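You operate a simulated robot arm through the tools that you are given. There is no shell and no other tool. Be economical: measure what you need, move in short steps, check, and stop when the job is done.

You run a simulated two-armed robot. Do the job below in one go: nothing can be reset, and whatever is moved stays where it is left.

## Task
Stop the drive, jog the table to its mark and lock it.
Fine: drive lever at FREE, lock pin down in the rim bore. The guards stay shut.

It is judged by the outcome, as a careful person would: the job done as asked, and still so three seconds after it is handed in. It fails if anything else is knocked over, pushed out of place, dropped, spilled or broken.

## Robot
Two 7-joint arms with two-finger parallel grippers on one trunk, on a base that drives. Base frame: it is fixed to the floor where the robot stands at the start and does not move with it; the origin is under the middle of the robot, x ahead of it, y to its left, z up. Readings come in cm, degrees, newtons and seconds.
The left shoulder is at the start at [7, 16.3, 129.5], the right one opposite. With the tool pointing down near the work surface each hand reaches from about 26 to 84 cm from the robot's upright axis, wherever it stands, measured 20 degrees to its own side. Places, roughly: drive lever [20, 70, 70]; lock bore in the rim [70, -20, 80]. Payload 3.43 kg a hand.
Tool frame (each hand has its own): the origin (TCP) lies between the finger pads and is the grasp point; the fingertips stand 3.4 cm ahead of it; z points along the fingers, y is the line along which they close. The gripper opens to 12.8 cm. The fingers are 2.4 cm wide and 1.2 cm thick; the gripper's body (4.8 by 13 cm) begins 9.6 cm behind the TCP.
Orientation is told as [roll, pitch, yaw] about the base's x, y, z axes, in that order, counted from this pose: with the fingers straight down and closing along the base's y, the tool's x points along the base's -x, its y along +y and its z along -z.

## Interface
- The arms move only by the tool nudge_tool. It takes "left_rows", "right_rows" or both (then of equal length, played together; a hand with none holds still); each is a list of rows, each a list of 6 numbers: the shift along the tool's x, y, z in units of 20 mm (1.0 is 20 mm), then the turn, a rotation vector about the tool's x, y, z in units of 6 degrees (1.0 is 6 degrees). In form: [[tx, ty, tz, wx, wy, wz], ...]. A call has 1 to 10 rows; each row shifts and turns the commanded pose from where the row before left it, along the tool's axes as they then stand. "left_grip" and "right_grip" are, for a hand that has rows, the opening, from 0 (shut) to 1 (fully open), set as the call begins (left out, the last holds). A call with a number of a shift or a turn outside -1 to 1 is refused whole. Each row takes 0.2 s and may step no farther than 5 cm and 8.6 degrees from the row before; otherwise, or with a gripper value out of range, the whole call is refused. A pose out of reach is approached as far as the arm can. The call stops where the force on the tool passes 90 N (or 10 N more than at its start, if that is more) or the arm is blocked; 0.2 s more then pass. The fingers move at their own pace (about 15.3 cm/s each) and stop on an object; they squeeze with about 26 N. The grip force told is the motor's: it shows also when the fingers shut on nothing. Time passes only in rows, and 0.2 s behind the last, so rows that do not move let the fingers close. The reply holds the time, the measured pose of the TCP, the force on the tool along the base axes, the opening and the grip force, in the units named above and with some noise.
- Cameras (640 x 400 px; columns grow to the right, rows downward): "scene" is now at [12.63, 3.64, 151.19]; the picture's right is [0.46, -0.89, 0.00], its down [-0.59, -0.30, -0.75] and it looks along [0.67, 0.34, -0.66] (base axes); focal length 250 px, centre (320, 200). "left" rides on the left gripper at [7.6, 1.1, -16] in its tool frame; the picture's right is [-0.15, 0.99, 0.00], its down [-0.88, -0.13, -0.46] and it looks along [-0.45, -0.07, 0.89] (tool axes); focal length 234 px, centre (320, 200). "right" rides on the right gripper at [7.6, -1.1, -16] in its tool frame; the picture's right is [0.15, 0.99, 0.00], its down [-0.88, 0.13, -0.46] and it looks along [-0.45, 0.07, 0.89] (tool axes); focal length 234 px, centre (320, 200). There is no depth. A picture from a camera that has moved, and an enlarged one, comes with that camera's place and axes in the base frame and with its lens.
- grab_frame(camera): a new picture of that camera. No time passes.
- slide_trunk(by): slides the trunk up (or, below 0, down) by that many cm; the arms and the scene camera ride with it, the base frame stays. It gives what a move gives, with no picture.
- drive_base(legs): drives the robot by 1 to 6 legs, each [ahead, left, turn to the left] in cm, cm and degrees, along the robot's own axes; the way and the turn of a leg run together, so that a leg with both is an arc; at most 150 cm and 180 degrees a leg. The arms and the cameras ride along, it lands a little off, and it stops where it bumps. It gives what a move gives.
- pan_tilt(pan, tilt): turns the head with the scene camera to pan (to the left, within 86 degrees either way) and tilt (down, from -29 to 69), counted from straight ahead of the robot. It gives what a move gives.
- inspect(camera, box): a new picture of the part [left, top, right, bottom] of that camera's present view, enlarged. No time passes.
- sign_off(): hands the job in; it is judged then, once.

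Go step by step. Nothing tells you exact positions but the pictures and the camera data: compare them with the known pose of the tool, close in by small moves and look again before you grip or let go. The budget is 120 turns and 92 pictures, counting those below and the enlarged ones. Unless the task says otherwise, let go and move clear before handing in.

The tools are called after "Call:" as name(argument=value, ...) on one line, values as JSON. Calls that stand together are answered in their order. nudge_tool: Moves the arms, as the interface text tells. Its arguments: {"type":"object","properties":{"left_rows":{"type":"array"},"left_grip":{"type":"number"},"right_rows":{"type":"array"},"right_grip":{"type":"number"}},"required":[]} The other tools are called the same way: slide_trunk (by) slides the trunk up or down; drive_base (legs) drives the base; pan_tilt (pan, tilt) turns the head that bears the scene camera; grab_frame (camera) takes a picture; inspect (camera, box) takes an enlarged picture of a part of a camera's view; sign_off () hands the job in.

At the start:

```text
time: 0.0
left_ee_pos: [36.29, 56.35, 132.43]
left_tcp_rot: [0.0, 0.0, -0.1]
left_contact_force: [0.4, 0.6, -0.8]
left_width: 12.8
left_finger_force: 0.1
right_ee_pos: [52.12, 0.57, 129.18]
right_tcp_rot: [0.0, 0.0, 0.0]
right_contact_force: [0.0, 0.3, -0.8]
right_width: 12.8
right_finger_force: 0.1
trunk travel left (down, up): [-77.5, 16.5]
robot x, y, heading: [0.05, -0.3, 0.0]
head pan, tilt: [27.1, 41.6]
```

scene: 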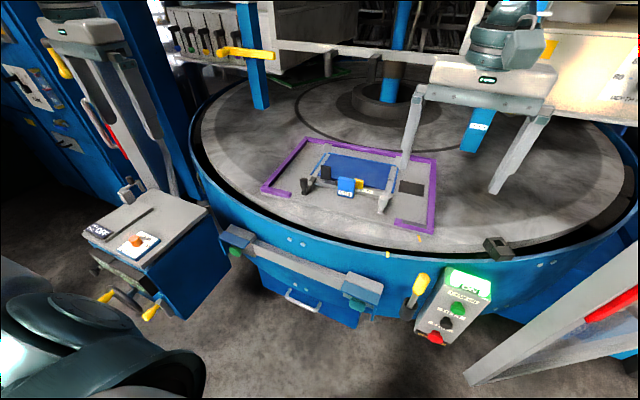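
right: 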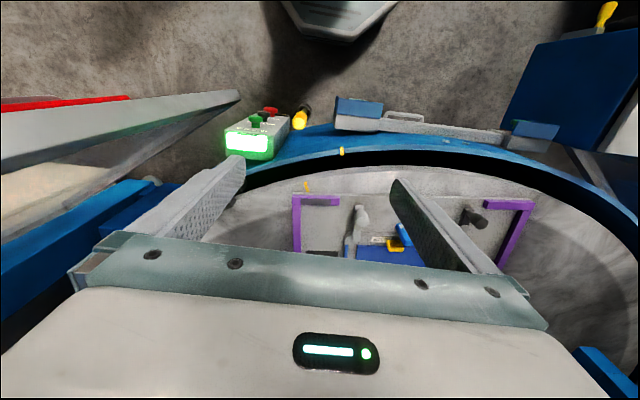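
left: 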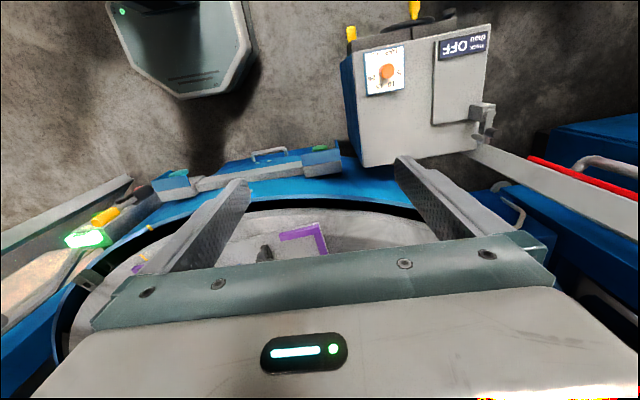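

I see a big rotary table with a control box on the left, which probably carries the drive lever, and a panel with buttons and a yellow-handled lock near the rim. I'll enlarge both before moving.

Call:
inspect(camera="scene", box=[70, 170, 250, 330])

Call:
inspect(camera="scene", box=[370, 220, 530, 350])

Call:
inspect(camera="left", box=[320, 0, 520, 170])

Call:
inspect(camera="right", box=[200, 80, 400, 210])

```text
2.50 times, centred on (160, 250) of scene
camera zoom: at [12.63, 3.64, 151.19], right [0.46, -0.89, 0.0], down [-0.59, -0.3, -0.75], along [0.67, 0.34, -0.66], focal length 626 px, centre (720, 75)
```

zoom: 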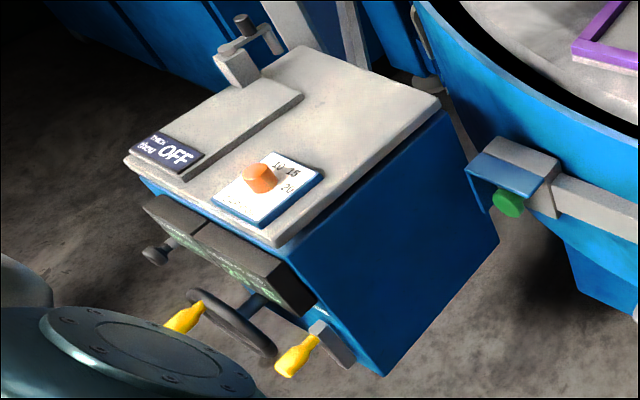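

```text
3.08 times, centred on (450, 285) of scene
camera zoom: at [12.63, 3.64, 151.19], right [0.46, -0.89, 0.0], down [-0.59, -0.3, -0.75], along [0.67, 0.34, -0.66], focal length 771 px, centre (-80, -62)
```

zoom: 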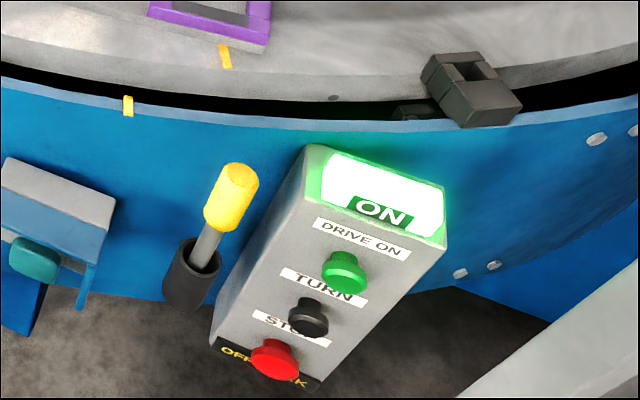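

```text
2.35 times, centred on (420, 85) of left
camera zoom: at [28.66, 57.43, 148.49], right [0.15, 0.99, 0.0], down [0.88, -0.13, 0.46], along [0.45, -0.07, -0.89], focal length 551 px, centre (85, 471)
```

zoom: 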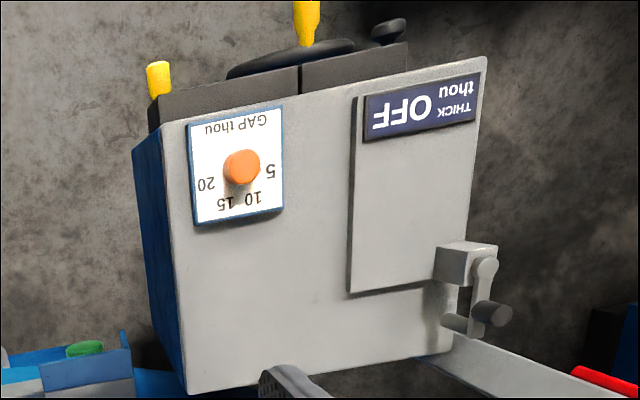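

```text
3.08 times, centred on (300, 145) of right
camera zoom: at [44.52, -0.52, 145.29], right [-0.15, 0.99, 0.0], down [0.88, 0.13, 0.46], along [0.45, 0.07, -0.89], focal length 720 px, centre (382, 369)
```

zoom: 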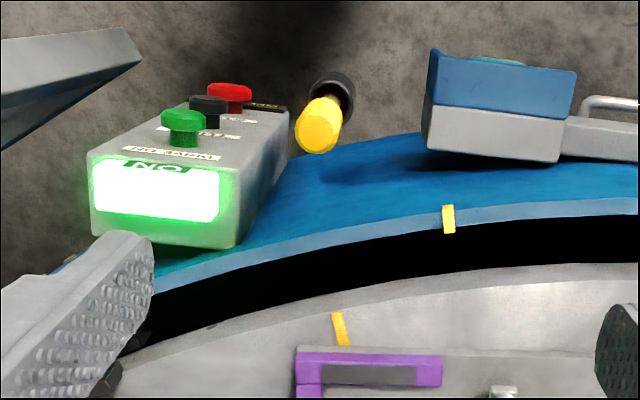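

The panel has several buttons and labels I can't fully read yet. I'll turn the head towards the box's lever, then towards the panel.

Call:
inspect(camera="scene", box=[415, 260, 500, 350])

Call:
pan_tilt(pan=70, tilt=50)

Call:
grab_frame(camera="scene")

Call:
pan_tilt(pan=-10, tilt=45)

Call:
grab_frame(camera="scene")

```text
4.44 times, centred on (458, 305) of scene
camera zoom: at [12.63, 3.64, 151.19], right [0.46, -0.89, 0.0], down [-0.59, -0.3, -0.75], along [0.67, 0.34, -0.66], focal length 1113 px, centre (-291, -267)
```

zoom: 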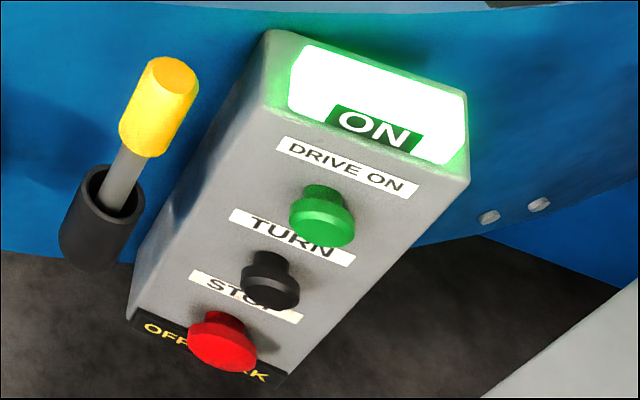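

```text
time: 1.1
left_ee_pos: [36.35, 56.33, 132.39]
left_tcp_rot: [0.0, 0.0, 0.1]
left_contact_force: [-0.2, 1.1, 0.4]
left_width: 12.8
left_finger_force: 0.0
right_ee_pos: [52.09, 0.52, 129.2]
right_tcp_rot: [-0.2, 0.1, 0.0]
right_contact_force: [0.0, -1.0, 0.8]
right_width: 12.84
right_finger_force: 0.1
trunk travel left (down, up): [-77.5, 16.5]
robot x, y, heading: [0.05, -0.41, 0.0]
head pan, tilt: [70.0, 50.0]
```

```text
83 pictures are left
camera scene: at [7.8, 7.05, 150.02], right [0.94, -0.34, 0.0], down [-0.26, -0.72, -0.64], along [0.22, 0.6, -0.77], focal length 250 px, centre (320, 200)
```

scene: 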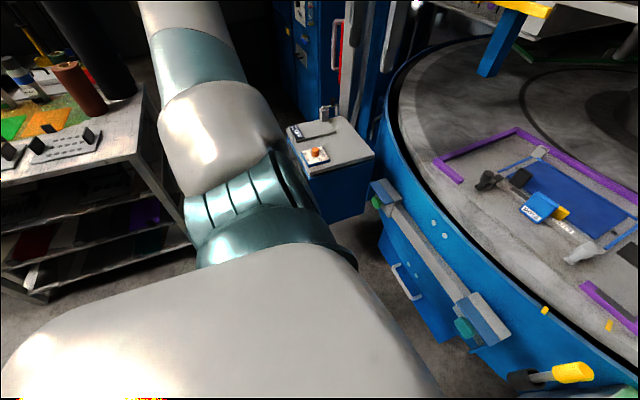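

```text
time: 2.6
left_ee_pos: [36.33, 56.32, 132.56]
left_tcp_rot: [0.1, 0.0, 0.0]
left_contact_force: [0.0, 0.2, 0.4]
left_width: 12.8
left_finger_force: 0.0
right_ee_pos: [52.12, 0.47, 129.24]
right_tcp_rot: [0.0, 0.0, 0.0]
right_contact_force: [0.8, -0.3, 0.6]
right_width: 12.79
right_finger_force: 0.1
trunk travel left (down, up): [-77.5, 16.5]
robot x, y, heading: [-0.26, 0.26, -0.0]
head pan, tilt: [-10.0, 45.0]
```

```text
82 pictures are left
camera scene: at [13.17, -1.59, 150.71], right [-0.17, -0.98, 0.0], down [-0.7, 0.12, -0.71], along [0.7, -0.12, -0.71], focal length 250 px, centre (320, 200)
```

scene: 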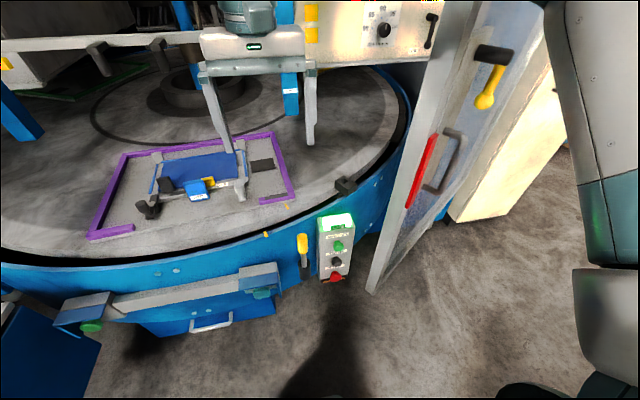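

The table is at rest. The table's yellow mark is near [83, -1], the fixed one near [71, 7]. The lever with the yellow grip is at about [20, 70, 70]. I'll move the right hand back and down for a closer look at the rim and panel.

Call:
nudge_tool(right_rows=[[1, -0.8, 0.8, 0, 0, 0], [1, -0.8, 0.8, 0, 0, 0], [1, -0.8, 0.8, 0, 0, 0], [1, -0.8, 0.8, 0, 0, 0], [1, -0.8, 0.8, 0, 0, 0], [1, -0.8, 0.8, 0, 0, 0], [1, 0, 0.5, 0, 0, 0], [1, 0, 0.5, 0, 0, 0]])

Call:
grab_frame(camera="right")

Call:
pan_tilt(pan=24, tilt=45)

Call:
inspect(camera="scene", box=[40, 230, 180, 320])

```text
time: 4.4
left_ee_pos: [36.26, 56.4, 132.45]
left_tcp_rot: [0.0, -0.1, -0.1]
left_contact_force: [0.2, 0.2, 0.2]
left_width: 12.79
left_finger_force: 0.1
right_ee_pos: [36.01, -9.14, 117.76]
right_tcp_rot: [0.1, 0.0, 0.0]
right_contact_force: [-0.6, 0.1, 0.3]
right_width: 12.79
right_finger_force: 0.1
trunk travel left (down, up): [-77.5, 16.5]
robot x, y, heading: [0.15, 0.1, 0.2]
head pan, tilt: [-10.0, 45.0]
```

```text
81 pictures are left
camera right: at [28.39, -10.07, 133.78], right [-0.15, 0.99, 0.0], down [0.88, 0.13, 0.46], along [0.45, 0.07, -0.89], focal length 234 px, centre (320, 200)
```

right: 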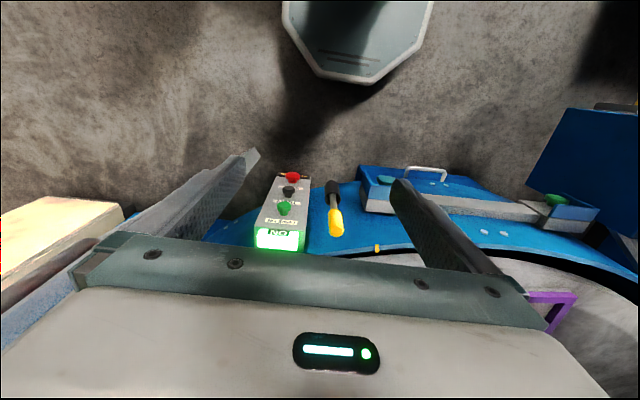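

```text
time: 5.4
left_ee_pos: [36.28, 56.47, 132.49]
left_tcp_rot: [-0.1, 0.0, -0.1]
left_contact_force: [-0.8, 0.9, -0.8]
left_width: 12.8
left_finger_force: 0.2
right_ee_pos: [36.08, -9.07, 117.66]
right_tcp_rot: [-0.1, 0.0, 0.1]
right_contact_force: [0.0, 0.3, -0.2]
right_width: 12.81
right_finger_force: 0.2
trunk travel left (down, up): [-77.5, 16.5]
robot x, y, heading: [0.02, -0.07, -0.2]
head pan, tilt: [24.0, 45.0]
```

```text
4.44 times, centred on (110, 275) of scene
camera zoom: at [12.59, 3.12, 150.71], right [0.41, -0.91, 0.0], down [-0.65, -0.29, -0.71], along [0.65, 0.29, -0.71], focal length 1113 px, centre (1253, -133)
```

zoom: 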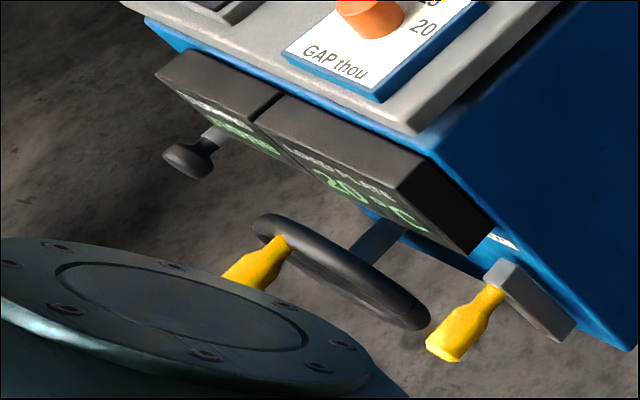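

The yellow-gripped lever is an arm on the front of the gauge box, facing the robot, beside the handwheel. I'll bring the left hand round, fingers pointing forward, so its camera can read the lever's labels.

Call:
nudge_tool(left_rows=[[0.6, 0.6, 0.6, 0, -1, 0], [0.659, 0.6, 0.534, 0, -1, 0], [0.712, 0.6, 0.462, 0, -1, 0], [0.756, 0.6, 0.385, 0, -1, 0], [0.792, 0.6, 0.304, 0, -1, 0], [0.82, 0.6, 0.22, 0, -1, 0], [0.838, 0.6, 0.133, 0, -1, 0], [0.847, 0.6, 0.044, 0, -1, 0], [0.847, 0.6, -0.044, 0, -1, 0], [0.838, 0.6, -0.133, 0, -1, 0]])

Call:
nudge_tool(left_rows=[[0.92, 0, -0.393, 0, 0, 0], [0.92, 0, -0.393, 0, 0, 0], [0.92, 0, -0.393, 0, 0, 0], [0.92, 0, -0.393, 0, 0, 0], [0.92, 0, -0.393, 0, 0, 0], [0.92, 0, -0.393, 0, 0, 0], [0.92, 0, -0.393, 0, 0, 0], [0.92, 0, -0.393, 0, 0, 0], [0.92, 0, -0.393, 0, 0, 0], [0.92, 0, -0.393, 0, 0, 0]])

Call:
grab_frame(camera="left")

```text
time: 7.6
left_ee_pos: [24.16, 68.39, 120.36]
left_tcp_rot: [-0.1, -60.1, 0.1]
left_contact_force: [0.6, -0.4, -0.1]
left_width: 12.79
left_finger_force: 0.0
right_ee_pos: [35.95, -8.98, 117.79]
right_tcp_rot: [0.0, 0.0, 0.0]
right_contact_force: [-0.7, 0.7, -0.3]
right_width: 12.81
right_finger_force: 0.1
trunk travel left (down, up): [-77.5, 16.5]
robot x, y, heading: [0.28, 0.05, -0.1]
head pan, tilt: [24.0, 45.0]
```

```text
time: 9.8
left_ee_pos: [15.4, 68.45, 114.03]
left_tcp_rot: [0.1, -59.9, -0.1]
left_contact_force: [-0.2, 0.4, 0.5]
left_width: 12.81
left_finger_force: 0.0
left hand out of reach, approached as far as the arm can: row 6, 7, 8, 9, 10
right_ee_pos: [36.15, -9.1, 117.71]
right_tcp_rot: [0.0, 0.0, -0.1]
right_contact_force: [0.0, -0.6, 0.5]
right_width: 12.77
right_finger_force: 0.0
trunk travel left (down, up): [-77.5, 16.5]
robot x, y, heading: [0.07, -0.13, 0.1]
head pan, tilt: [24.0, 45.0]
```

```text
79 pictures are left
camera left: at [-2.23, 69.56, 115.51], right [0.07, 0.99, 0.13], down [0.05, -0.13, 0.99], along [1.0, -0.07, -0.06], focal length 234 px, centre (320, 200)
```

left: 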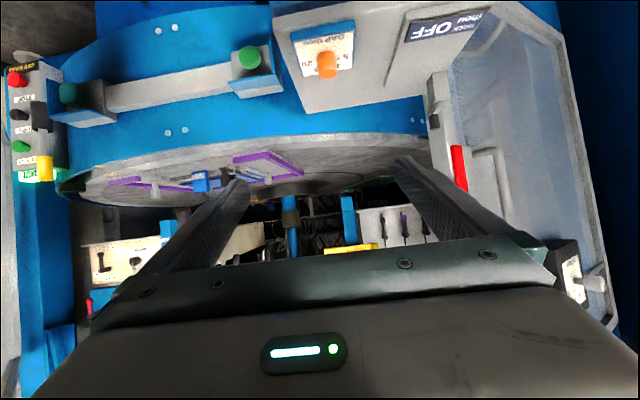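

The arm is at its reach limit at this height, and the view is too high. I'll slide the trunk down 30 cm, since both hands are over free floor, and look again.

Call:
slide_trunk(by=-30)

Call:
grab_frame(camera="left")

Call:
grab_frame(camera="right")

```text
time: 12.8
left_ee_pos: [15.53, 68.39, 83.94]
left_tcp_rot: [0.0, -60.0, -0.1]
left_contact_force: [0.5, -0.1, 0.7]
left_width: 12.8
left_finger_force: 0.0
right_ee_pos: [35.96, -9.04, 87.76]
right_tcp_rot: [0.0, 0.0, 0.0]
right_contact_force: [-0.3, -0.6, -1.0]
right_width: 12.81
right_finger_force: 0.0
trunk travel left (down, up): [-47.5, 46.5]
robot x, y, heading: [-0.28, -0.33, 0.0]
head pan, tilt: [24.0, 45.0]
```

```text
78 pictures are left
camera left: at [-2.24, 69.55, 85.52], right [0.07, 0.99, 0.13], down [0.05, -0.13, 0.99], along [1.0, -0.07, -0.06], focal length 234 px, centre (320, 200)
```

left: 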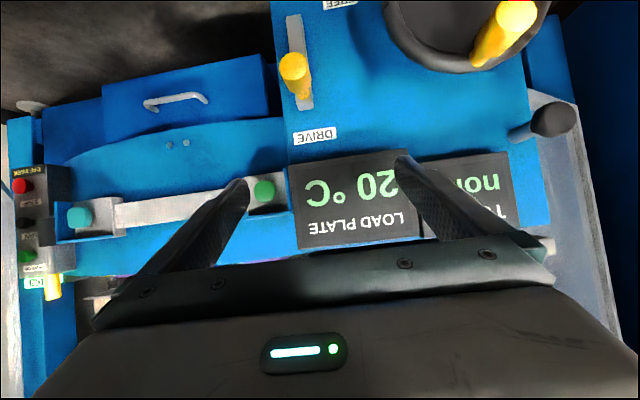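

```text
77 pictures are left
camera right: at [28.42, -10.12, 103.78], right [-0.15, 0.99, 0.0], down [0.88, 0.13, 0.46], along [0.45, 0.07, -0.89], focal length 234 px, centre (320, 200)
```

right: 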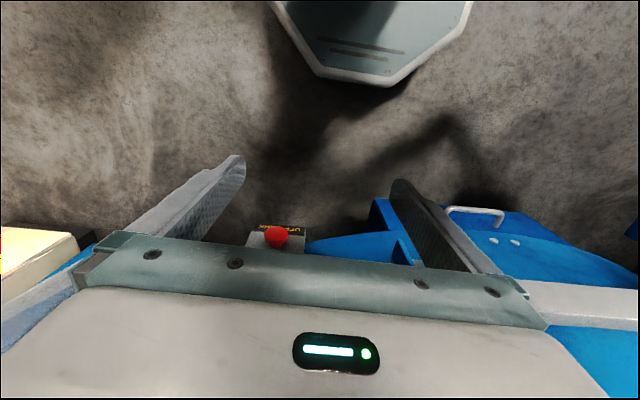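

The picture is upside down. I can read DRIVE above and FREE below, with the lever handle between them. I'll tip the hand down 18° to see the whole lever.

Call:
nudge_tool(left_rows=[[0, 0, 0, 0, 1, 0], [0, 0, 0, 0, 1, 0], [0, 0, 0, 0, 1, 0]])

Call:
inspect(camera="left", box=[240, 0, 480, 150])

```text
time: 13.6
left_ee_pos: [15.45, 68.36, 84.15]
left_tcp_rot: [-0.1, -41.9, 0.0]
left_contact_force: [0.4, -0.8, 0.5]
left_width: 12.81
left_finger_force: 0.1
right_ee_pos: [36.04, -9.09, 87.77]
right_tcp_rot: [0.0, 0.0, -0.1]
right_contact_force: [-0.8, 0.0, 0.1]
right_width: 12.82
right_finger_force: 0.0
trunk travel left (down, up): [-47.5, 46.5]
robot x, y, heading: [-0.03, -0.27, -0.0]
head pan, tilt: [24.0, 45.0]
```

```text
2.67 times, centred on (360, 75) of left
camera zoom: at [-0.92, 69.54, 90.89], right [0.11, 0.99, 0.1], down [0.35, -0.13, 0.93], along [0.93, -0.07, -0.36], focal length 624 px, centre (213, 533)
```

zoom: 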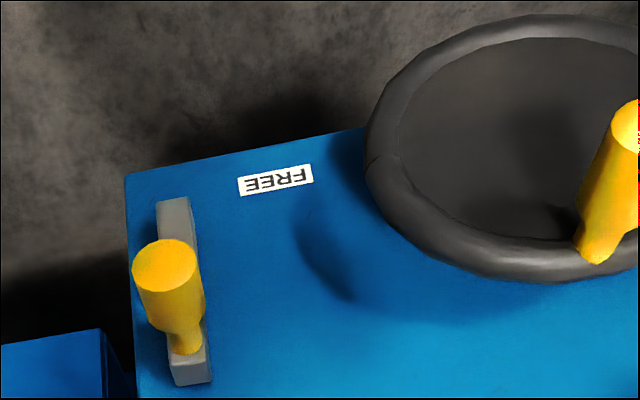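

The lever pivots at its lower end, about [27, 67, 59]. Its handle now points up at DRIVE, and FREE looks like a quarter turn to the left. Next I'll look at the panel from the lowered head.

Call:
pan_tilt(pan=-15, tilt=38)

Call:
grab_frame(camera="scene")

Call:
inspect(camera="scene", box=[200, 170, 360, 270])

```text
time: 14.7
left_ee_pos: [15.35, 68.46, 84.12]
left_tcp_rot: [0.1, -42.0, 0.1]
left_contact_force: [0.0, 0.0, 0.3]
left_width: 12.78
left_finger_force: 0.2
right_ee_pos: [35.91, -9.04, 87.78]
right_tcp_rot: [0.0, 0.1, 0.1]
right_contact_force: [-0.7, 0.1, -0.7]
right_width: 12.79
right_finger_force: 0.2
trunk travel left (down, up): [-47.5, 46.5]
robot x, y, heading: [-0.13, -0.18, 0.1]
head pan, tilt: [-15.0, 38.0]
```

```text
75 pictures are left
camera scene: at [13.48, -2.41, 121.73], right [-0.26, -0.97, 0.0], down [-0.59, 0.16, -0.79], along [0.76, -0.2, -0.62], focal length 250 px, centre (320, 200)
```

scene: 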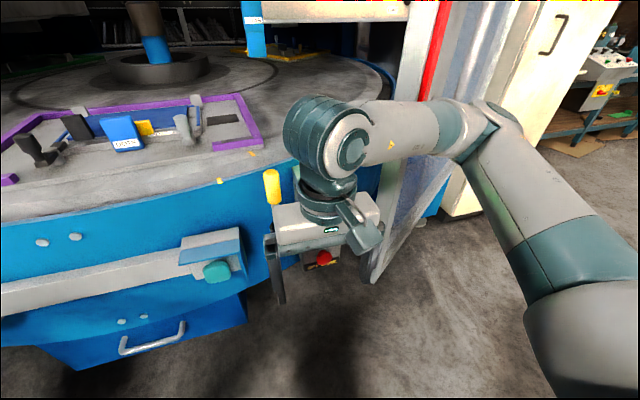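

```text
4.00 times, centred on (280, 220) of scene
camera zoom: at [13.48, -2.41, 121.73], right [-0.26, -0.97, 0.0], down [-0.59, 0.16, -0.79], along [0.76, -0.2, -0.62], focal length 1002 px, centre (480, 120)
```

zoom: 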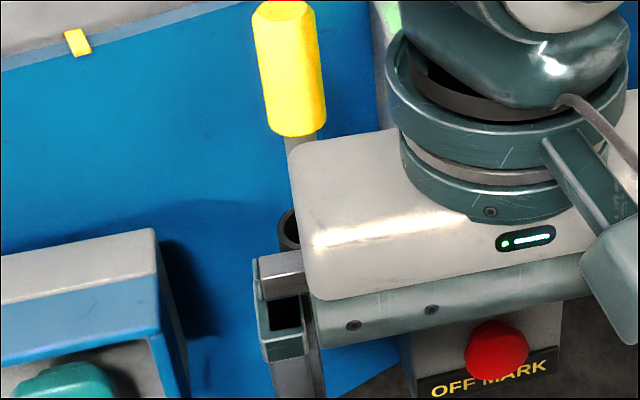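

Below the red button a plate reads "OFF MARK", probably the position indicator. I'll move the right hand out of the line of sight.

Call:
nudge_tool(right_rows=[[0.3, -1, -0.3, 0, 0, 0], [0.3, -1, -0.3, 0, 0, 0], [0.3, -1, -0.3, 0, 0, 0], [0.3, -1, -0.3, 0, 0, 0], [0.3, -1, -0.3, 0, 0, 0], [0.3, -1, -0.3, 0, 0, 0], [0.3, -1, -0.3, 0, 0, 0], [0.3, -1, -0.3, 0, 0, 0]])

Call:
inspect(camera="scene", box=[180, 120, 404, 260])

Call:
inspect(camera="scene", box=[250, 160, 378, 280])

```text
time: 16.5
left_ee_pos: [15.52, 68.38, 84.1]
left_tcp_rot: [0.0, -42.0, 0.0]
left_contact_force: [-1.0, -0.2, 1.7]
left_width: 12.79
left_finger_force: 0.1
right_ee_pos: [32.56, -25.19, 93.35]
right_tcp_rot: [0.0, 0.0, 0.0]
right_contact_force: [0.5, -0.3, 0.0]
right_width: 12.81
right_finger_force: 0.1
right hand out of reach, approached as far as the arm can: row 5, 6, 7
trunk travel left (down, up): [-47.5, 46.5]
robot x, y, heading: [0.22, -0.03, -0.0]
head pan, tilt: [-15.0, 38.0]
```

```text
2.86 times, centred on (292, 190) of scene
camera zoom: at [13.42, -2.5, 121.74], right [-0.26, -0.97, 0.0], down [-0.59, 0.16, -0.79], along [0.76, -0.2, -0.62], focal length 716 px, centre (400, 229)
```

zoom: 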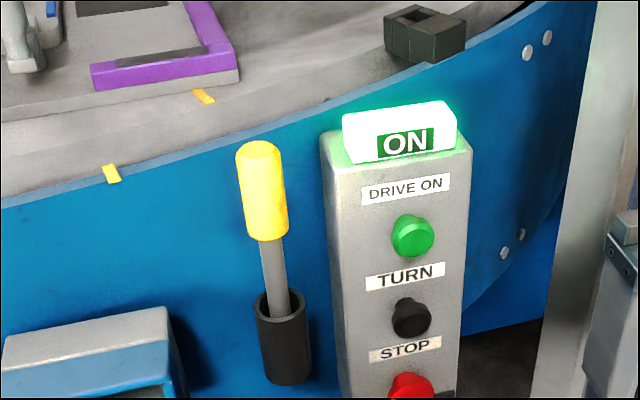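

```text
3.33 times, centred on (314, 220) of scene
camera zoom: at [13.42, -2.5, 121.74], right [-0.26, -0.97, 0.0], down [-0.59, 0.16, -0.79], along [0.76, -0.2, -0.62], focal length 835 px, centre (340, 133)
```

zoom: 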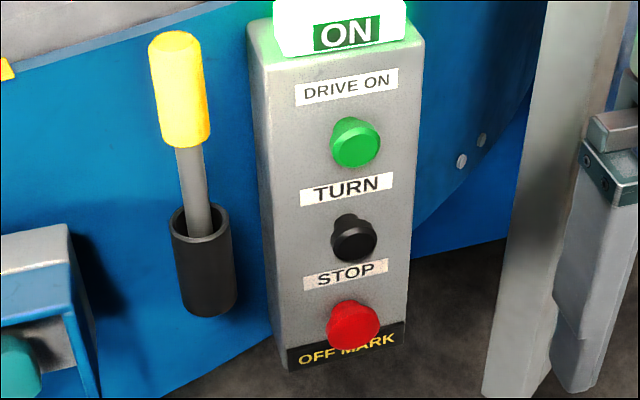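

The panel is clear now. From top to bottom on its vertical face: green DRIVE ON (z≈84), black TURN (z≈74), red STOP at about [57, -15, 64], and the OFF MARK plate. The rim is at z≈94 and the lock block near [74, -21, 95]. I'll shut the right fingers and turn them forward to press STOP.

Call:
nudge_tool(right_rows=[[-0.3, 0.5, 0.7, 0, -1, 0], [-0.225, 0.5, 0.728, 0, -1, 0], [-0.148, 0.5, 0.747, 0, -1, 0], [-0.069, 0.5, 0.758, 0, -1, 0], [0.011, 0.5, 0.761, 0, -1, 0], [0.09, 0.5, 0.756, 0, -1, 0], [0.168, 0.5, 0.742, 0, -1, 0], [0.245, 0.5, 0.72, 0, -1, 0], [0.32, 0.5, 0.691, 0, -1, 0], [0.39, 0.5, 0.654, 0, -1, 0]], right_grip=0)

Call:
grab_frame(camera="right")

Call:
grab_frame(camera="scene")

```text
time: 18.8
left_ee_pos: [15.94, 66.32, 84.34]
left_tcp_rot: [0.1, -43.0, -2.4]
left_contact_force: [-0.5, -0.2, 0.5]
left_width: 12.79
left_finger_force: 0.1
right_ee_pos: [52.3, -14.02, 90.1]
right_tcp_rot: [3.7, -62.7, -2.1]
right_contact_force: [-43.3, 16.2, 40.1]
right_width: 0.01
right_finger_force: 25.9
right hand out of reach, approached as far as the arm can: row 1, 2, 3, 4, 5, 6, 7, 8, 9, 10
trunk travel left (down, up): [-47.5, 46.5]
robot x, y, heading: [-1.37, -1.34, -2.4]
head pan, tilt: [-15.0, 38.0]
stopped in row 10 (right hand): the force on the tool passed its limit (the readings are from after the stop); the commanded pose is now the measured one
```

```text
71 pictures are left
camera right: at [34.65, -15.49, 90.73], right [-0.09, 0.99, -0.1], down [0.0, 0.1, 0.99], along [1.0, 0.09, -0.01], focal length 234 px, centre (320, 200)
```

right: 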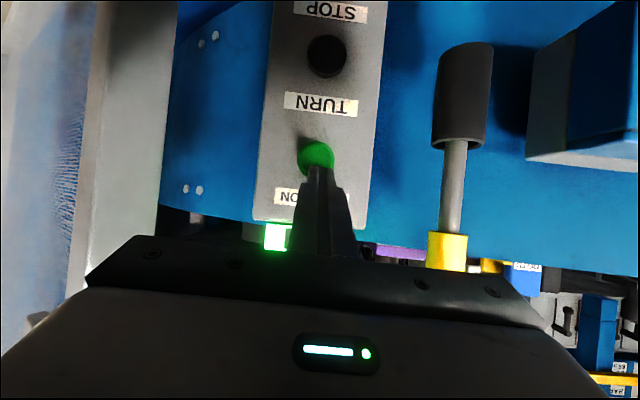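

```text
70 pictures are left
camera scene: at [10.31, -4.56, 121.96], right [-0.3, -0.95, -0.01], down [-0.57, 0.18, -0.8], along [0.76, -0.23, -0.6], focal length 250 px, centre (320, 200)
```

scene: 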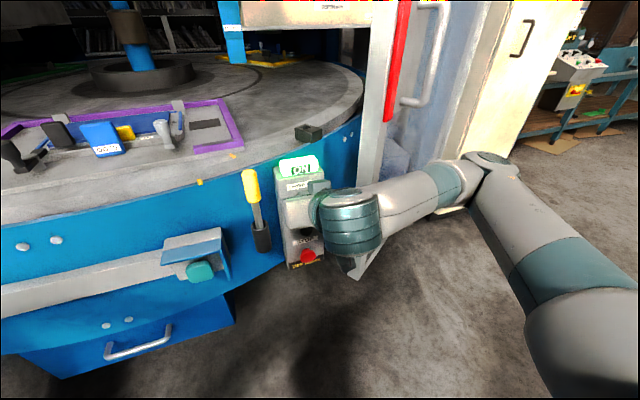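

The arm was too folded for that pose. It swung out, the fingertips touched the panel near the green button, and the base was pushed slightly. I'll back the base away 20 cm and square it up to get proper reach.

Call:
drive_base(legs=[[-20, 0, 0], [0, 0, 2.4]])

Call:
grab_frame(camera="scene")

```text
time: 19.9
left_ee_pos: [11.19, 67.13, 83.81]
left_tcp_rot: [-0.1, -41.9, -1.6]
left_contact_force: [0.8, -0.1, -0.1]
left_width: 12.77
left_finger_force: 0.0
right_ee_pos: [48.88, -13.45, 88.13]
right_tcp_rot: [1.7, -60.4, -1.1]
right_contact_force: [0.5, 1.0, -0.1]
right_width: 0.02
right_finger_force: 25.6
trunk travel left (down, up): [-47.5, 46.5]
robot x, y, heading: [-6.15, -0.86, -1.8]
head pan, tilt: [-15.0, 38.0]
stopped in leg 1: the robot was blocked; the commanded pose is now the measured one
```

```text
69 pictures are left
camera scene: at [7.13, -3.66, 121.71], right [-0.29, -0.96, 0.0], down [-0.59, 0.18, -0.79], along [0.75, -0.23, -0.62], focal length 250 px, centre (320, 200)
```

scene: 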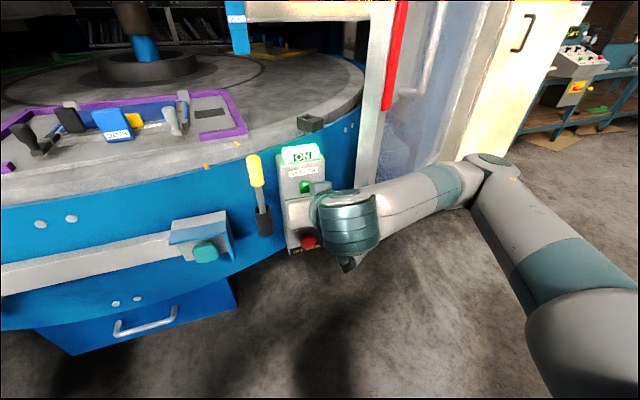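

The fingertips are free of the panel, but the base stopped after about 5 cm. I'll look left and right to see what blocked it.

Call:
pan_tilt(pan=86, tilt=40)

Call:
grab_frame(camera="scene")

Call:
pan_tilt(pan=-86, tilt=40)

Call:
grab_frame(camera="scene")

```text
time: 21.6
left_ee_pos: [11.23, 66.95, 84.0]
left_tcp_rot: [-0.2, -42.0, -1.7]
left_contact_force: [-0.6, 0.4, 0.0]
left_width: 12.81
left_finger_force: 0.0
right_ee_pos: [48.87, -13.53, 88.23]
right_tcp_rot: [1.8, -60.5, -1.2]
right_contact_force: [-0.3, 0.8, -0.1]
right_width: 0.01
right_finger_force: 26.1
trunk travel left (down, up): [-47.5, 46.5]
robot x, y, heading: [-6.72, -1.3, -1.7]
head pan, tilt: [85.9, 40.0]
```

```text
68 pictures are left
camera scene: at [-0.38, 7.14, 121.44], right [0.99, -0.1, 0.0], down [-0.07, -0.64, -0.77], along [0.08, 0.76, -0.64], focal length 250 px, centre (320, 200)
```

scene: 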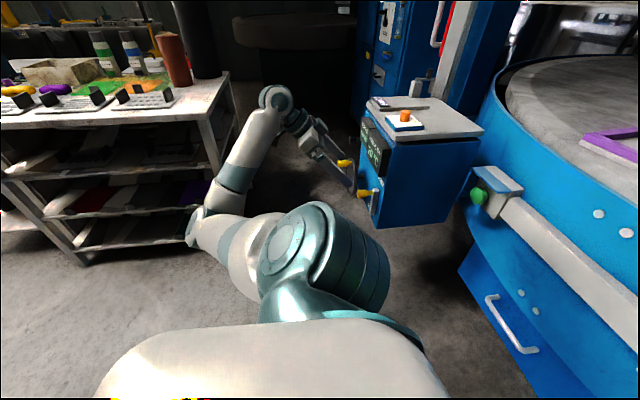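

```text
time: 24.2
left_ee_pos: [11.14, 66.96, 84.03]
left_tcp_rot: [-0.1, -42.0, -1.7]
left_contact_force: [0.1, 0.1, -0.6]
left_width: 12.81
left_finger_force: 0.1
right_ee_pos: [48.88, -13.66, 88.22]
right_tcp_rot: [1.8, -60.4, -1.3]
right_contact_force: [0.1, -0.3, 0.0]
right_width: 0.0
right_finger_force: 25.5
trunk travel left (down, up): [-47.5, 46.5]
robot x, y, heading: [-6.57, -0.79, -1.7]
head pan, tilt: [-85.9, 40.0]
```

```text
67 pictures are left
camera scene: at [-0.92, -9.81, 121.44], right [-1.0, -0.04, 0.0], down [-0.03, 0.64, -0.77], along [0.03, -0.77, -0.64], focal length 250 px, centre (320, 200)
```

scene: 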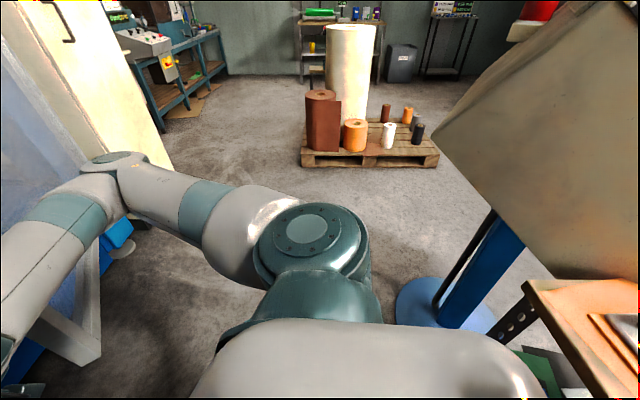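

The left elbow hangs next to the shelf on the left, which is the likely obstruction. I'll bring the left arm forward and up, back to a pose like the starting one, clear of the shelf.

Call:
nudge_tool(left_rows=[[-0.92, -0.55, 0.022, 0, 1, 0], [-0.919, -0.55, -0.074, 0, 1, 0], [-0.906, -0.55, -0.17, 0, 1, 0], [-0.883, -0.55, -0.263, 0, 1, 0], [-0.851, -0.55, -0.355, 0, 1, 0], [-0.81, -0.55, -0.441, 0, 1, 0], [-0.759, -0.55, -0.524, 0, 1, 0], [-0.7, -0.55, -0.6, 0, 0, 0], [-0.7, -0.55, -0.6, 0, 0, 0], [-0.7, -0.55, -0.6, 0, 0, 0]])

Call:
pan_tilt(pan=60, tilt=40)

Call:
grab_frame(camera="scene")

```text
time: 26.4
left_ee_pos: [24.76, 55.38, 96.09]
left_tcp_rot: [-0.1, 0.1, -1.8]
left_contact_force: [-0.8, -1.2, 0.3]
left_width: 12.81
left_finger_force: 0.0
right_ee_pos: [48.83, -13.66, 88.3]
right_tcp_rot: [2.0, -60.5, -1.4]
right_contact_force: [0.1, -0.4, 0.0]
right_width: 0.0
right_finger_force: 25.8
trunk travel left (down, up): [-47.5, 46.5]
robot x, y, heading: [-6.2, -1.38, -1.5]
head pan, tilt: [-85.9, 40.0]
```

```text
time: 28.7
left_ee_pos: [24.74, 55.49, 95.95]
left_tcp_rot: [-0.1, 0.0, -1.8]
left_contact_force: [-0.3, -0.4, -0.8]
left_width: 12.81
left_finger_force: 0.0
right_ee_pos: [48.74, -13.62, 88.18]
right_tcp_rot: [1.8, -60.5, -1.3]
right_contact_force: [0.1, -0.4, 0.0]
right_width: 0.03
right_finger_force: 26.1
trunk travel left (down, up): [-47.5, 46.5]
robot x, y, heading: [-6.28, -0.89, -1.8]
head pan, tilt: [60.0, 40.0]
```

```text
66 pictures are left
camera scene: at [3.24, 5.9, 121.43], right [0.85, -0.53, 0.0], down [-0.34, -0.55, -0.77], along [0.4, 0.65, -0.64], focal length 250 px, centre (320, 200)
```

scene: 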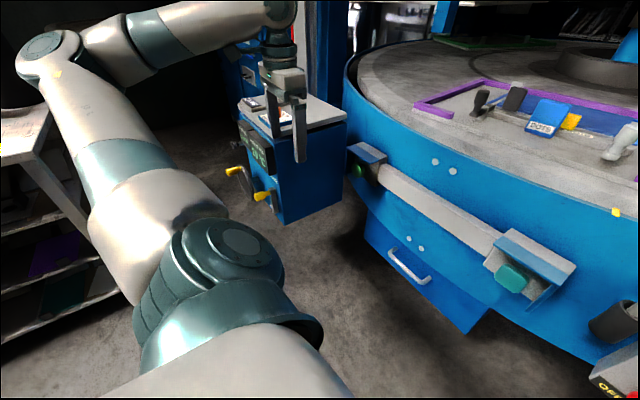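

The bench directly behind the robot stopped the base, so I won't back up further. The left arm is clear. I'll lower the trunk 20.5 cm to bring the right fingertips to the red STOP button's height, and check.

Call:
slide_trunk(by=-20.5)

Call:
grab_frame(camera="right")

Call:
pan_tilt(pan=-13, tilt=30)

Call:
grab_frame(camera="scene")

```text
time: 30.9
left_ee_pos: [24.77, 55.53, 75.43]
left_tcp_rot: [-0.2, 0.0, -1.9]
left_contact_force: [-0.4, -0.1, -0.2]
left_width: 12.8
left_finger_force: 0.0
right_ee_pos: [48.86, -13.51, 67.83]
right_tcp_rot: [1.9, -60.4, -1.3]
right_contact_force: [0.3, -0.2, -0.3]
right_width: 0.0
right_finger_force: 25.7
trunk travel left (down, up): [-27.0, 67.0]
robot x, y, heading: [-6.33, -0.99, -1.7]
head pan, tilt: [60.0, 40.0]
```

```text
65 pictures are left
camera right: at [31.19, -14.83, 69.09], right [-0.08, 0.99, -0.11], down [0.04, 0.11, 0.99], along [1.0, 0.07, -0.04], focal length 234 px, centre (320, 200)
```

right: 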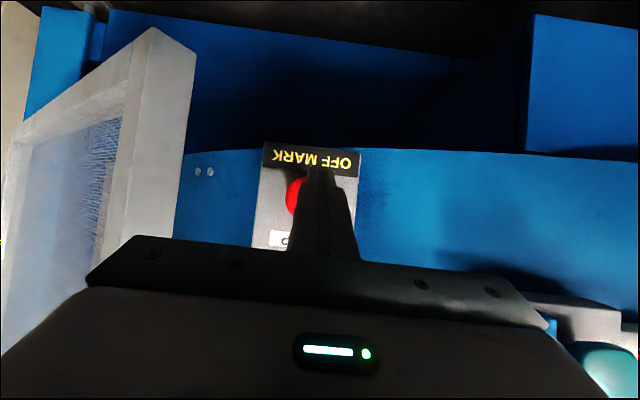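

```text
time: 32.4
left_ee_pos: [24.85, 55.52, 75.46]
left_tcp_rot: [-0.1, 0.0, -1.8]
left_contact_force: [-0.7, -0.5, 0.2]
left_width: 12.79
left_finger_force: 0.1
right_ee_pos: [48.91, -13.57, 67.7]
right_tcp_rot: [1.7, -60.5, -1.3]
right_contact_force: [0.3, -0.3, -0.4]
right_width: 0.0
right_finger_force: 26.4
trunk travel left (down, up): [-27.0, 67.0]
robot x, y, heading: [-6.59, -0.82, -1.8]
head pan, tilt: [-13.0, 30.0]
```

```text
64 pictures are left
camera scene: at [7.49, -3.63, 102.47], right [-0.26, -0.97, 0.0], down [-0.48, 0.13, -0.87], along [0.84, -0.22, -0.5], focal length 250 px, centre (320, 200)
```

scene: 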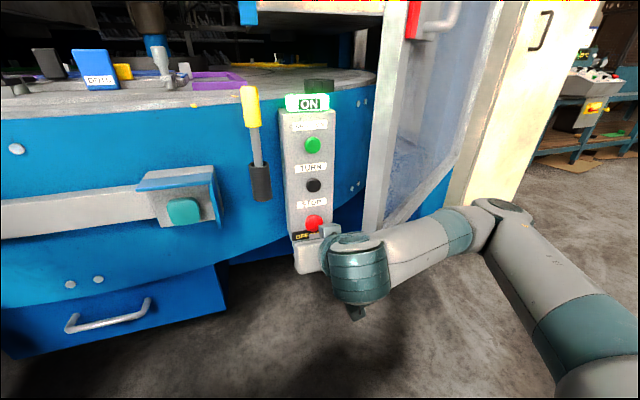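

The red cap is about 2 cm to the right of the fingertips and about 1.5 cm higher. I'll correct for that and press forward.

Call:
nudge_tool(right_rows=[[-0.65, -1, -0.375, 0, 0, 0], [-0.4, 0, 0.69, 0, 0, 0], [-0.4, 0, 0.69, 0, 0, 0], [0, 0, 0, 0, 0, 0]])

Call:
grab_frame(camera="right")

```text
time: 33.4
left_ee_pos: [23.95, 55.3, 76.05]
left_tcp_rot: [0.0, -0.8, -1.8]
left_contact_force: [-0.1, -0.2, 0.6]
left_width: 12.81
left_finger_force: 0.1
right_ee_pos: [51.62, -15.23, 70.27]
right_tcp_rot: [1.7, -60.8, -0.3]
right_contact_force: [-60.0, -6.8, -14.8]
right_width: 0.0
right_finger_force: 26.8
right hand out of reach, approached as far as the arm can: row 1
trunk travel left (down, up): [-27.0, 67.0]
robot x, y, heading: [-6.22, -0.7, -2.1]
head pan, tilt: [-13.0, 30.0]
```

```text
63 pictures are left
camera right: at [34.05, -16.82, 71.38], right [-0.09, 0.99, -0.11], down [0.03, 0.12, 0.99], along [1.0, 0.09, -0.04], focal length 234 px, centre (320, 200)
```

right: 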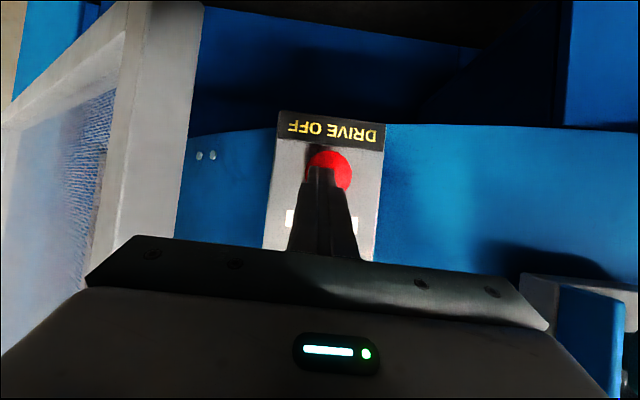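

The plate now reads "DRIVE OFF", so STOP has registered. I'll back off and check the lamp.

Call:
nudge_tool(right_rows=[[0.4, 0, -0.69, 0, 0, 0], [0.4, 0, -0.69, 0, 0, 0], [0, 0, 0, 0, 0, 0]])

Call:
inspect(camera="scene", box=[160, 70, 400, 260])

```text
time: 33.7
left_ee_pos: [24.36, 55.37, 75.83]
left_tcp_rot: [0.0, -0.5, -1.9]
left_contact_force: [-0.1, 1.2, 1.5]
left_width: 12.79
left_finger_force: 0.1
right_ee_pos: [51.73, -15.42, 70.18]
right_tcp_rot: [1.8, -60.9, -0.3]
right_contact_force: [-100.2, -15.4, 40.1]
right_width: 0.02
right_finger_force: 26.1
trunk travel left (down, up): [-27.0, 67.0]
robot x, y, heading: [-6.53, -1.28, -1.9]
head pan, tilt: [-13.0, 30.0]
stopped in row 1 (right hand): the force on the tool passed its limit (the readings are from after the stop); the commanded pose is now the measured one
```

```text
2.11 times, centred on (280, 165) of scene
camera zoom: at [6.67, -3.85, 102.63], right [-0.26, -0.97, 0.0], down [-0.48, 0.13, -0.87], along [0.84, -0.22, -0.49], focal length 527 px, centre (404, 274)
```

zoom: 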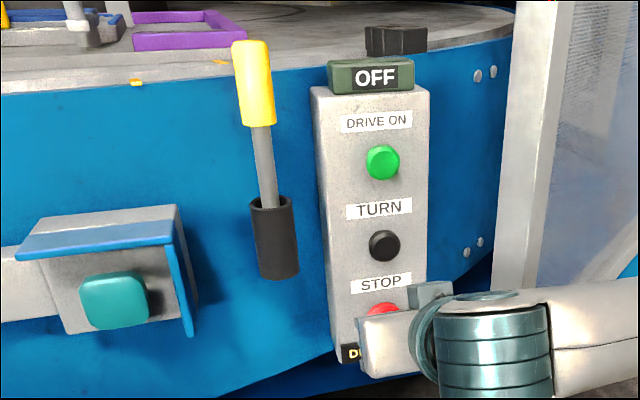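

The lamp now shows OFF. The hand is still pressing because the retreat was cut short, so I'll ease it back in smaller steps.

Call:
nudge_tool(right_rows=[[0.1, 0, -0.17, 0, 0, 0], [0.1, 0, -0.17, 0, 0, 0], [0.1, 0, -0.17, 0, 0, 0], [0.1, 0, -0.17, 0, 0, 0], [0.1, 0, -0.17, 0, 0, 0], [0.1, 0, -0.17, 0, 0, 0]])

```text
time: 35.1
left_ee_pos: [24.92, 55.46, 75.37]
left_tcp_rot: [-0.2, 0.0, -1.9]
left_contact_force: [-0.3, -0.8, 0.1]
left_width: 12.81
left_finger_force: 0.1
right_ee_pos: [50.14, -15.27, 69.4]
right_tcp_rot: [1.6, -60.4, -0.5]
right_contact_force: [0.1, 0.6, 0.5]
right_width: 0.02
right_finger_force: 26.1
trunk travel left (down, up): [-27.0, 67.0]
robot x, y, heading: [-6.35, -1.13, -2.0]
head pan, tilt: [-13.0, 30.0]
```

The hand is free. I'll raise the trunk 9.5 cm to bring the fingertips level with the black TURN button, and check the aim.

Call:
slide_trunk(by=9.5)

Call:
grab_frame(camera="right")

Call:
inspect(camera="scene", box=[160, 70, 400, 260])

```text
time: 36.4
left_ee_pos: [24.91, 55.46, 84.87]
left_tcp_rot: [-0.2, 0.1, -1.9]
left_contact_force: [-0.2, 0.0, -0.2]
left_width: 12.78
left_finger_force: 0.1
right_ee_pos: [50.09, -15.27, 78.85]
right_tcp_rot: [1.6, -60.3, -0.4]
right_contact_force: [-0.7, -0.3, -0.2]
right_width: 0.0
right_finger_force: 26.2
trunk travel left (down, up): [-36.5, 57.5]
robot x, y, heading: [-6.25, -1.26, -1.7]
head pan, tilt: [-13.0, 30.0]
```

```text
61 pictures are left
camera right: at [32.51, -16.73, 80.26], right [-0.09, 0.99, -0.11], down [0.04, 0.12, 0.99], along [1.0, 0.09, -0.05], focal length 234 px, centre (320, 200)
```

right: 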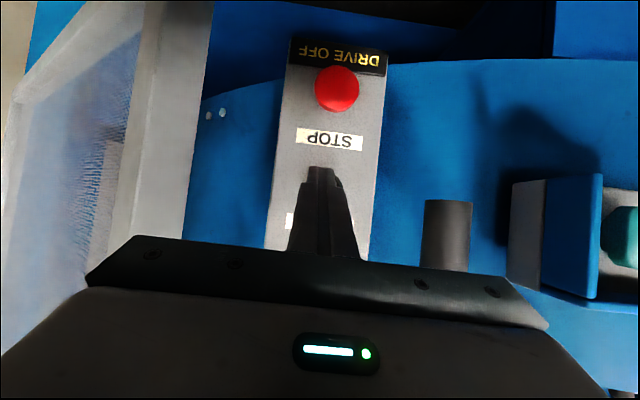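

```text
2.11 times, centred on (280, 165) of scene
camera zoom: at [7.51, -3.68, 111.96], right [-0.26, -0.97, 0.0], down [-0.48, 0.13, -0.87], along [0.84, -0.22, -0.5], focal length 527 px, centre (404, 274)
```

zoom: 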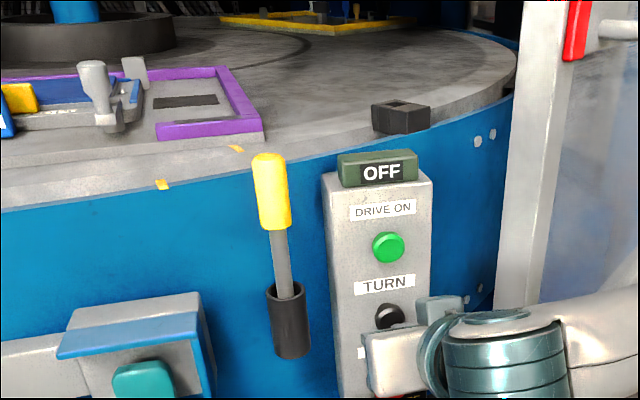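

The fingertips are level with TURN and need about 1 cm more to the left. I'll give it one brief press and release, then see how the table moves.

Call:
nudge_tool(right_rows=[[0, 0.45, 0, 0, 0, 0], [-0.15, 0, 0.26, 0, 0, 0], [-0.15, 0, 0.26, 0, 0, 0], [-0.15, 0, 0.26, 0, 0, 0], [-0.15, 0, 0.26, 0, 0, 0], [-0.08, 0, 0.13, 0, 0, 0], [0.15, 0, -0.26, 0, 0, 0], [0.15, 0, -0.26, 0, 0, 0], [0.15, 0, -0.26, 0, 0, 0], [0.15, 0, -0.26, 0, 0, 0]])

Call:
inspect(camera="scene", box=[160, 70, 400, 260])

```text
time: 38.6
left_ee_pos: [24.91, 55.3, 85.01]
left_tcp_rot: [-0.1, 0.0, -1.9]
left_contact_force: [0.5, -0.2, -0.1]
left_width: 12.81
left_finger_force: 0.1
right_ee_pos: [50.39, -14.4, 78.9]
right_tcp_rot: [1.7, -60.4, -0.6]
right_contact_force: [0.6, 0.4, 0.2]
right_width: 0.0
right_finger_force: 26.0
trunk travel left (down, up): [-36.5, 57.5]
robot x, y, heading: [-6.67, -1.21, -2.1]
head pan, tilt: [-13.0, 30.0]
```

```text
2.11 times, centred on (280, 165) of scene
camera zoom: at [7.51, -3.68, 111.97], right [-0.26, -0.97, 0.0], down [-0.48, 0.13, -0.87], along [0.84, -0.22, -0.5], focal length 527 px, centre (404, 274)
```

zoom: 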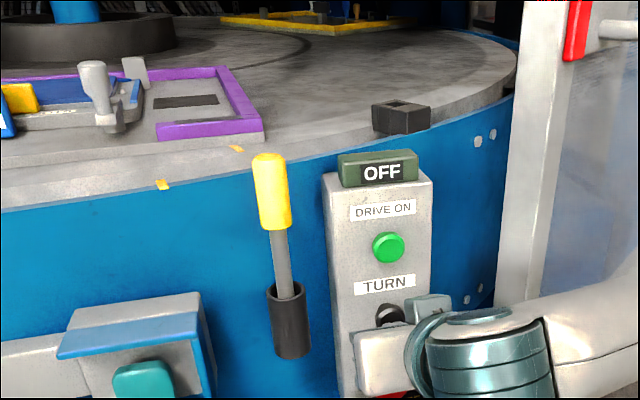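

The table didn't move. I'll press again and hold, to check for contact and read the plate.

Call:
nudge_tool(right_rows=[[-0.15, 0, 0.26, 0, 0, 0], [-0.15, 0, 0.26, 0, 0, 0], [-0.15, 0, 0.26, 0, 0, 0], [-0.15, 0, 0.26, 0, 0, 0], [-0.15, 0, 0.26, 0, 0, 0]])

Call:
grab_frame(camera="right")

Call:
inspect(camera="scene", box=[160, 70, 400, 260])

```text
time: 39.7
left_ee_pos: [24.39, 55.08, 85.43]
left_tcp_rot: [0.0, -0.5, -2.1]
left_contact_force: [1.3, 0.5, -0.2]
left_width: 12.83
left_finger_force: 0.1
right_ee_pos: [51.66, -14.4, 79.0]
right_tcp_rot: [1.1, -59.8, 1.0]
right_contact_force: [-194.2, -31.8, 65.6]
right_width: 0.0
right_finger_force: 25.8
trunk travel left (down, up): [-36.5, 57.5]
robot x, y, heading: [-6.37, -0.87, -2.1]
head pan, tilt: [-13.0, 30.0]
stopped in row 5 (right hand): the force on the tool passed its limit (the readings are from after the stop); the commanded pose is now the measured one
```

```text
58 pictures are left
camera right: at [34.1, -16.11, 80.51], right [-0.11, 0.99, -0.12], down [0.05, 0.12, 0.99], along [0.99, 0.1, -0.06], focal length 234 px, centre (320, 200)
```

right: 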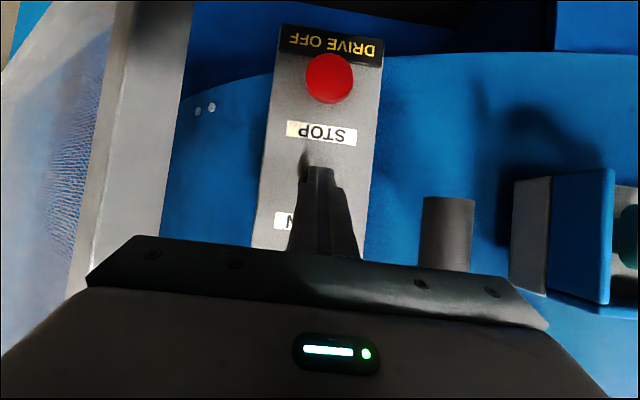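

```text
2.11 times, centred on (280, 165) of scene
camera zoom: at [6.58, -3.97, 112.14], right [-0.26, -0.97, 0.0], down [-0.47, 0.13, -0.87], along [0.84, -0.23, -0.49], focal length 527 px, centre (404, 274)
```

zoom: 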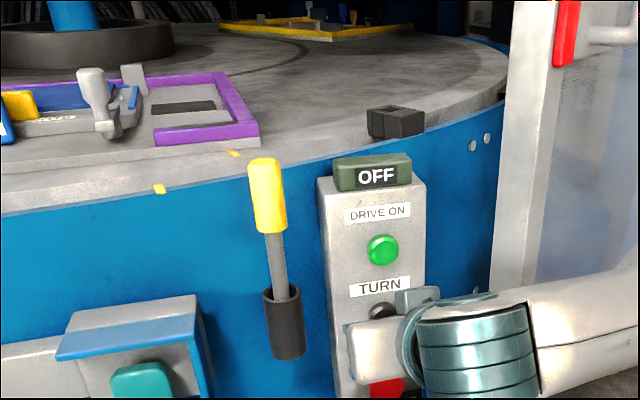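

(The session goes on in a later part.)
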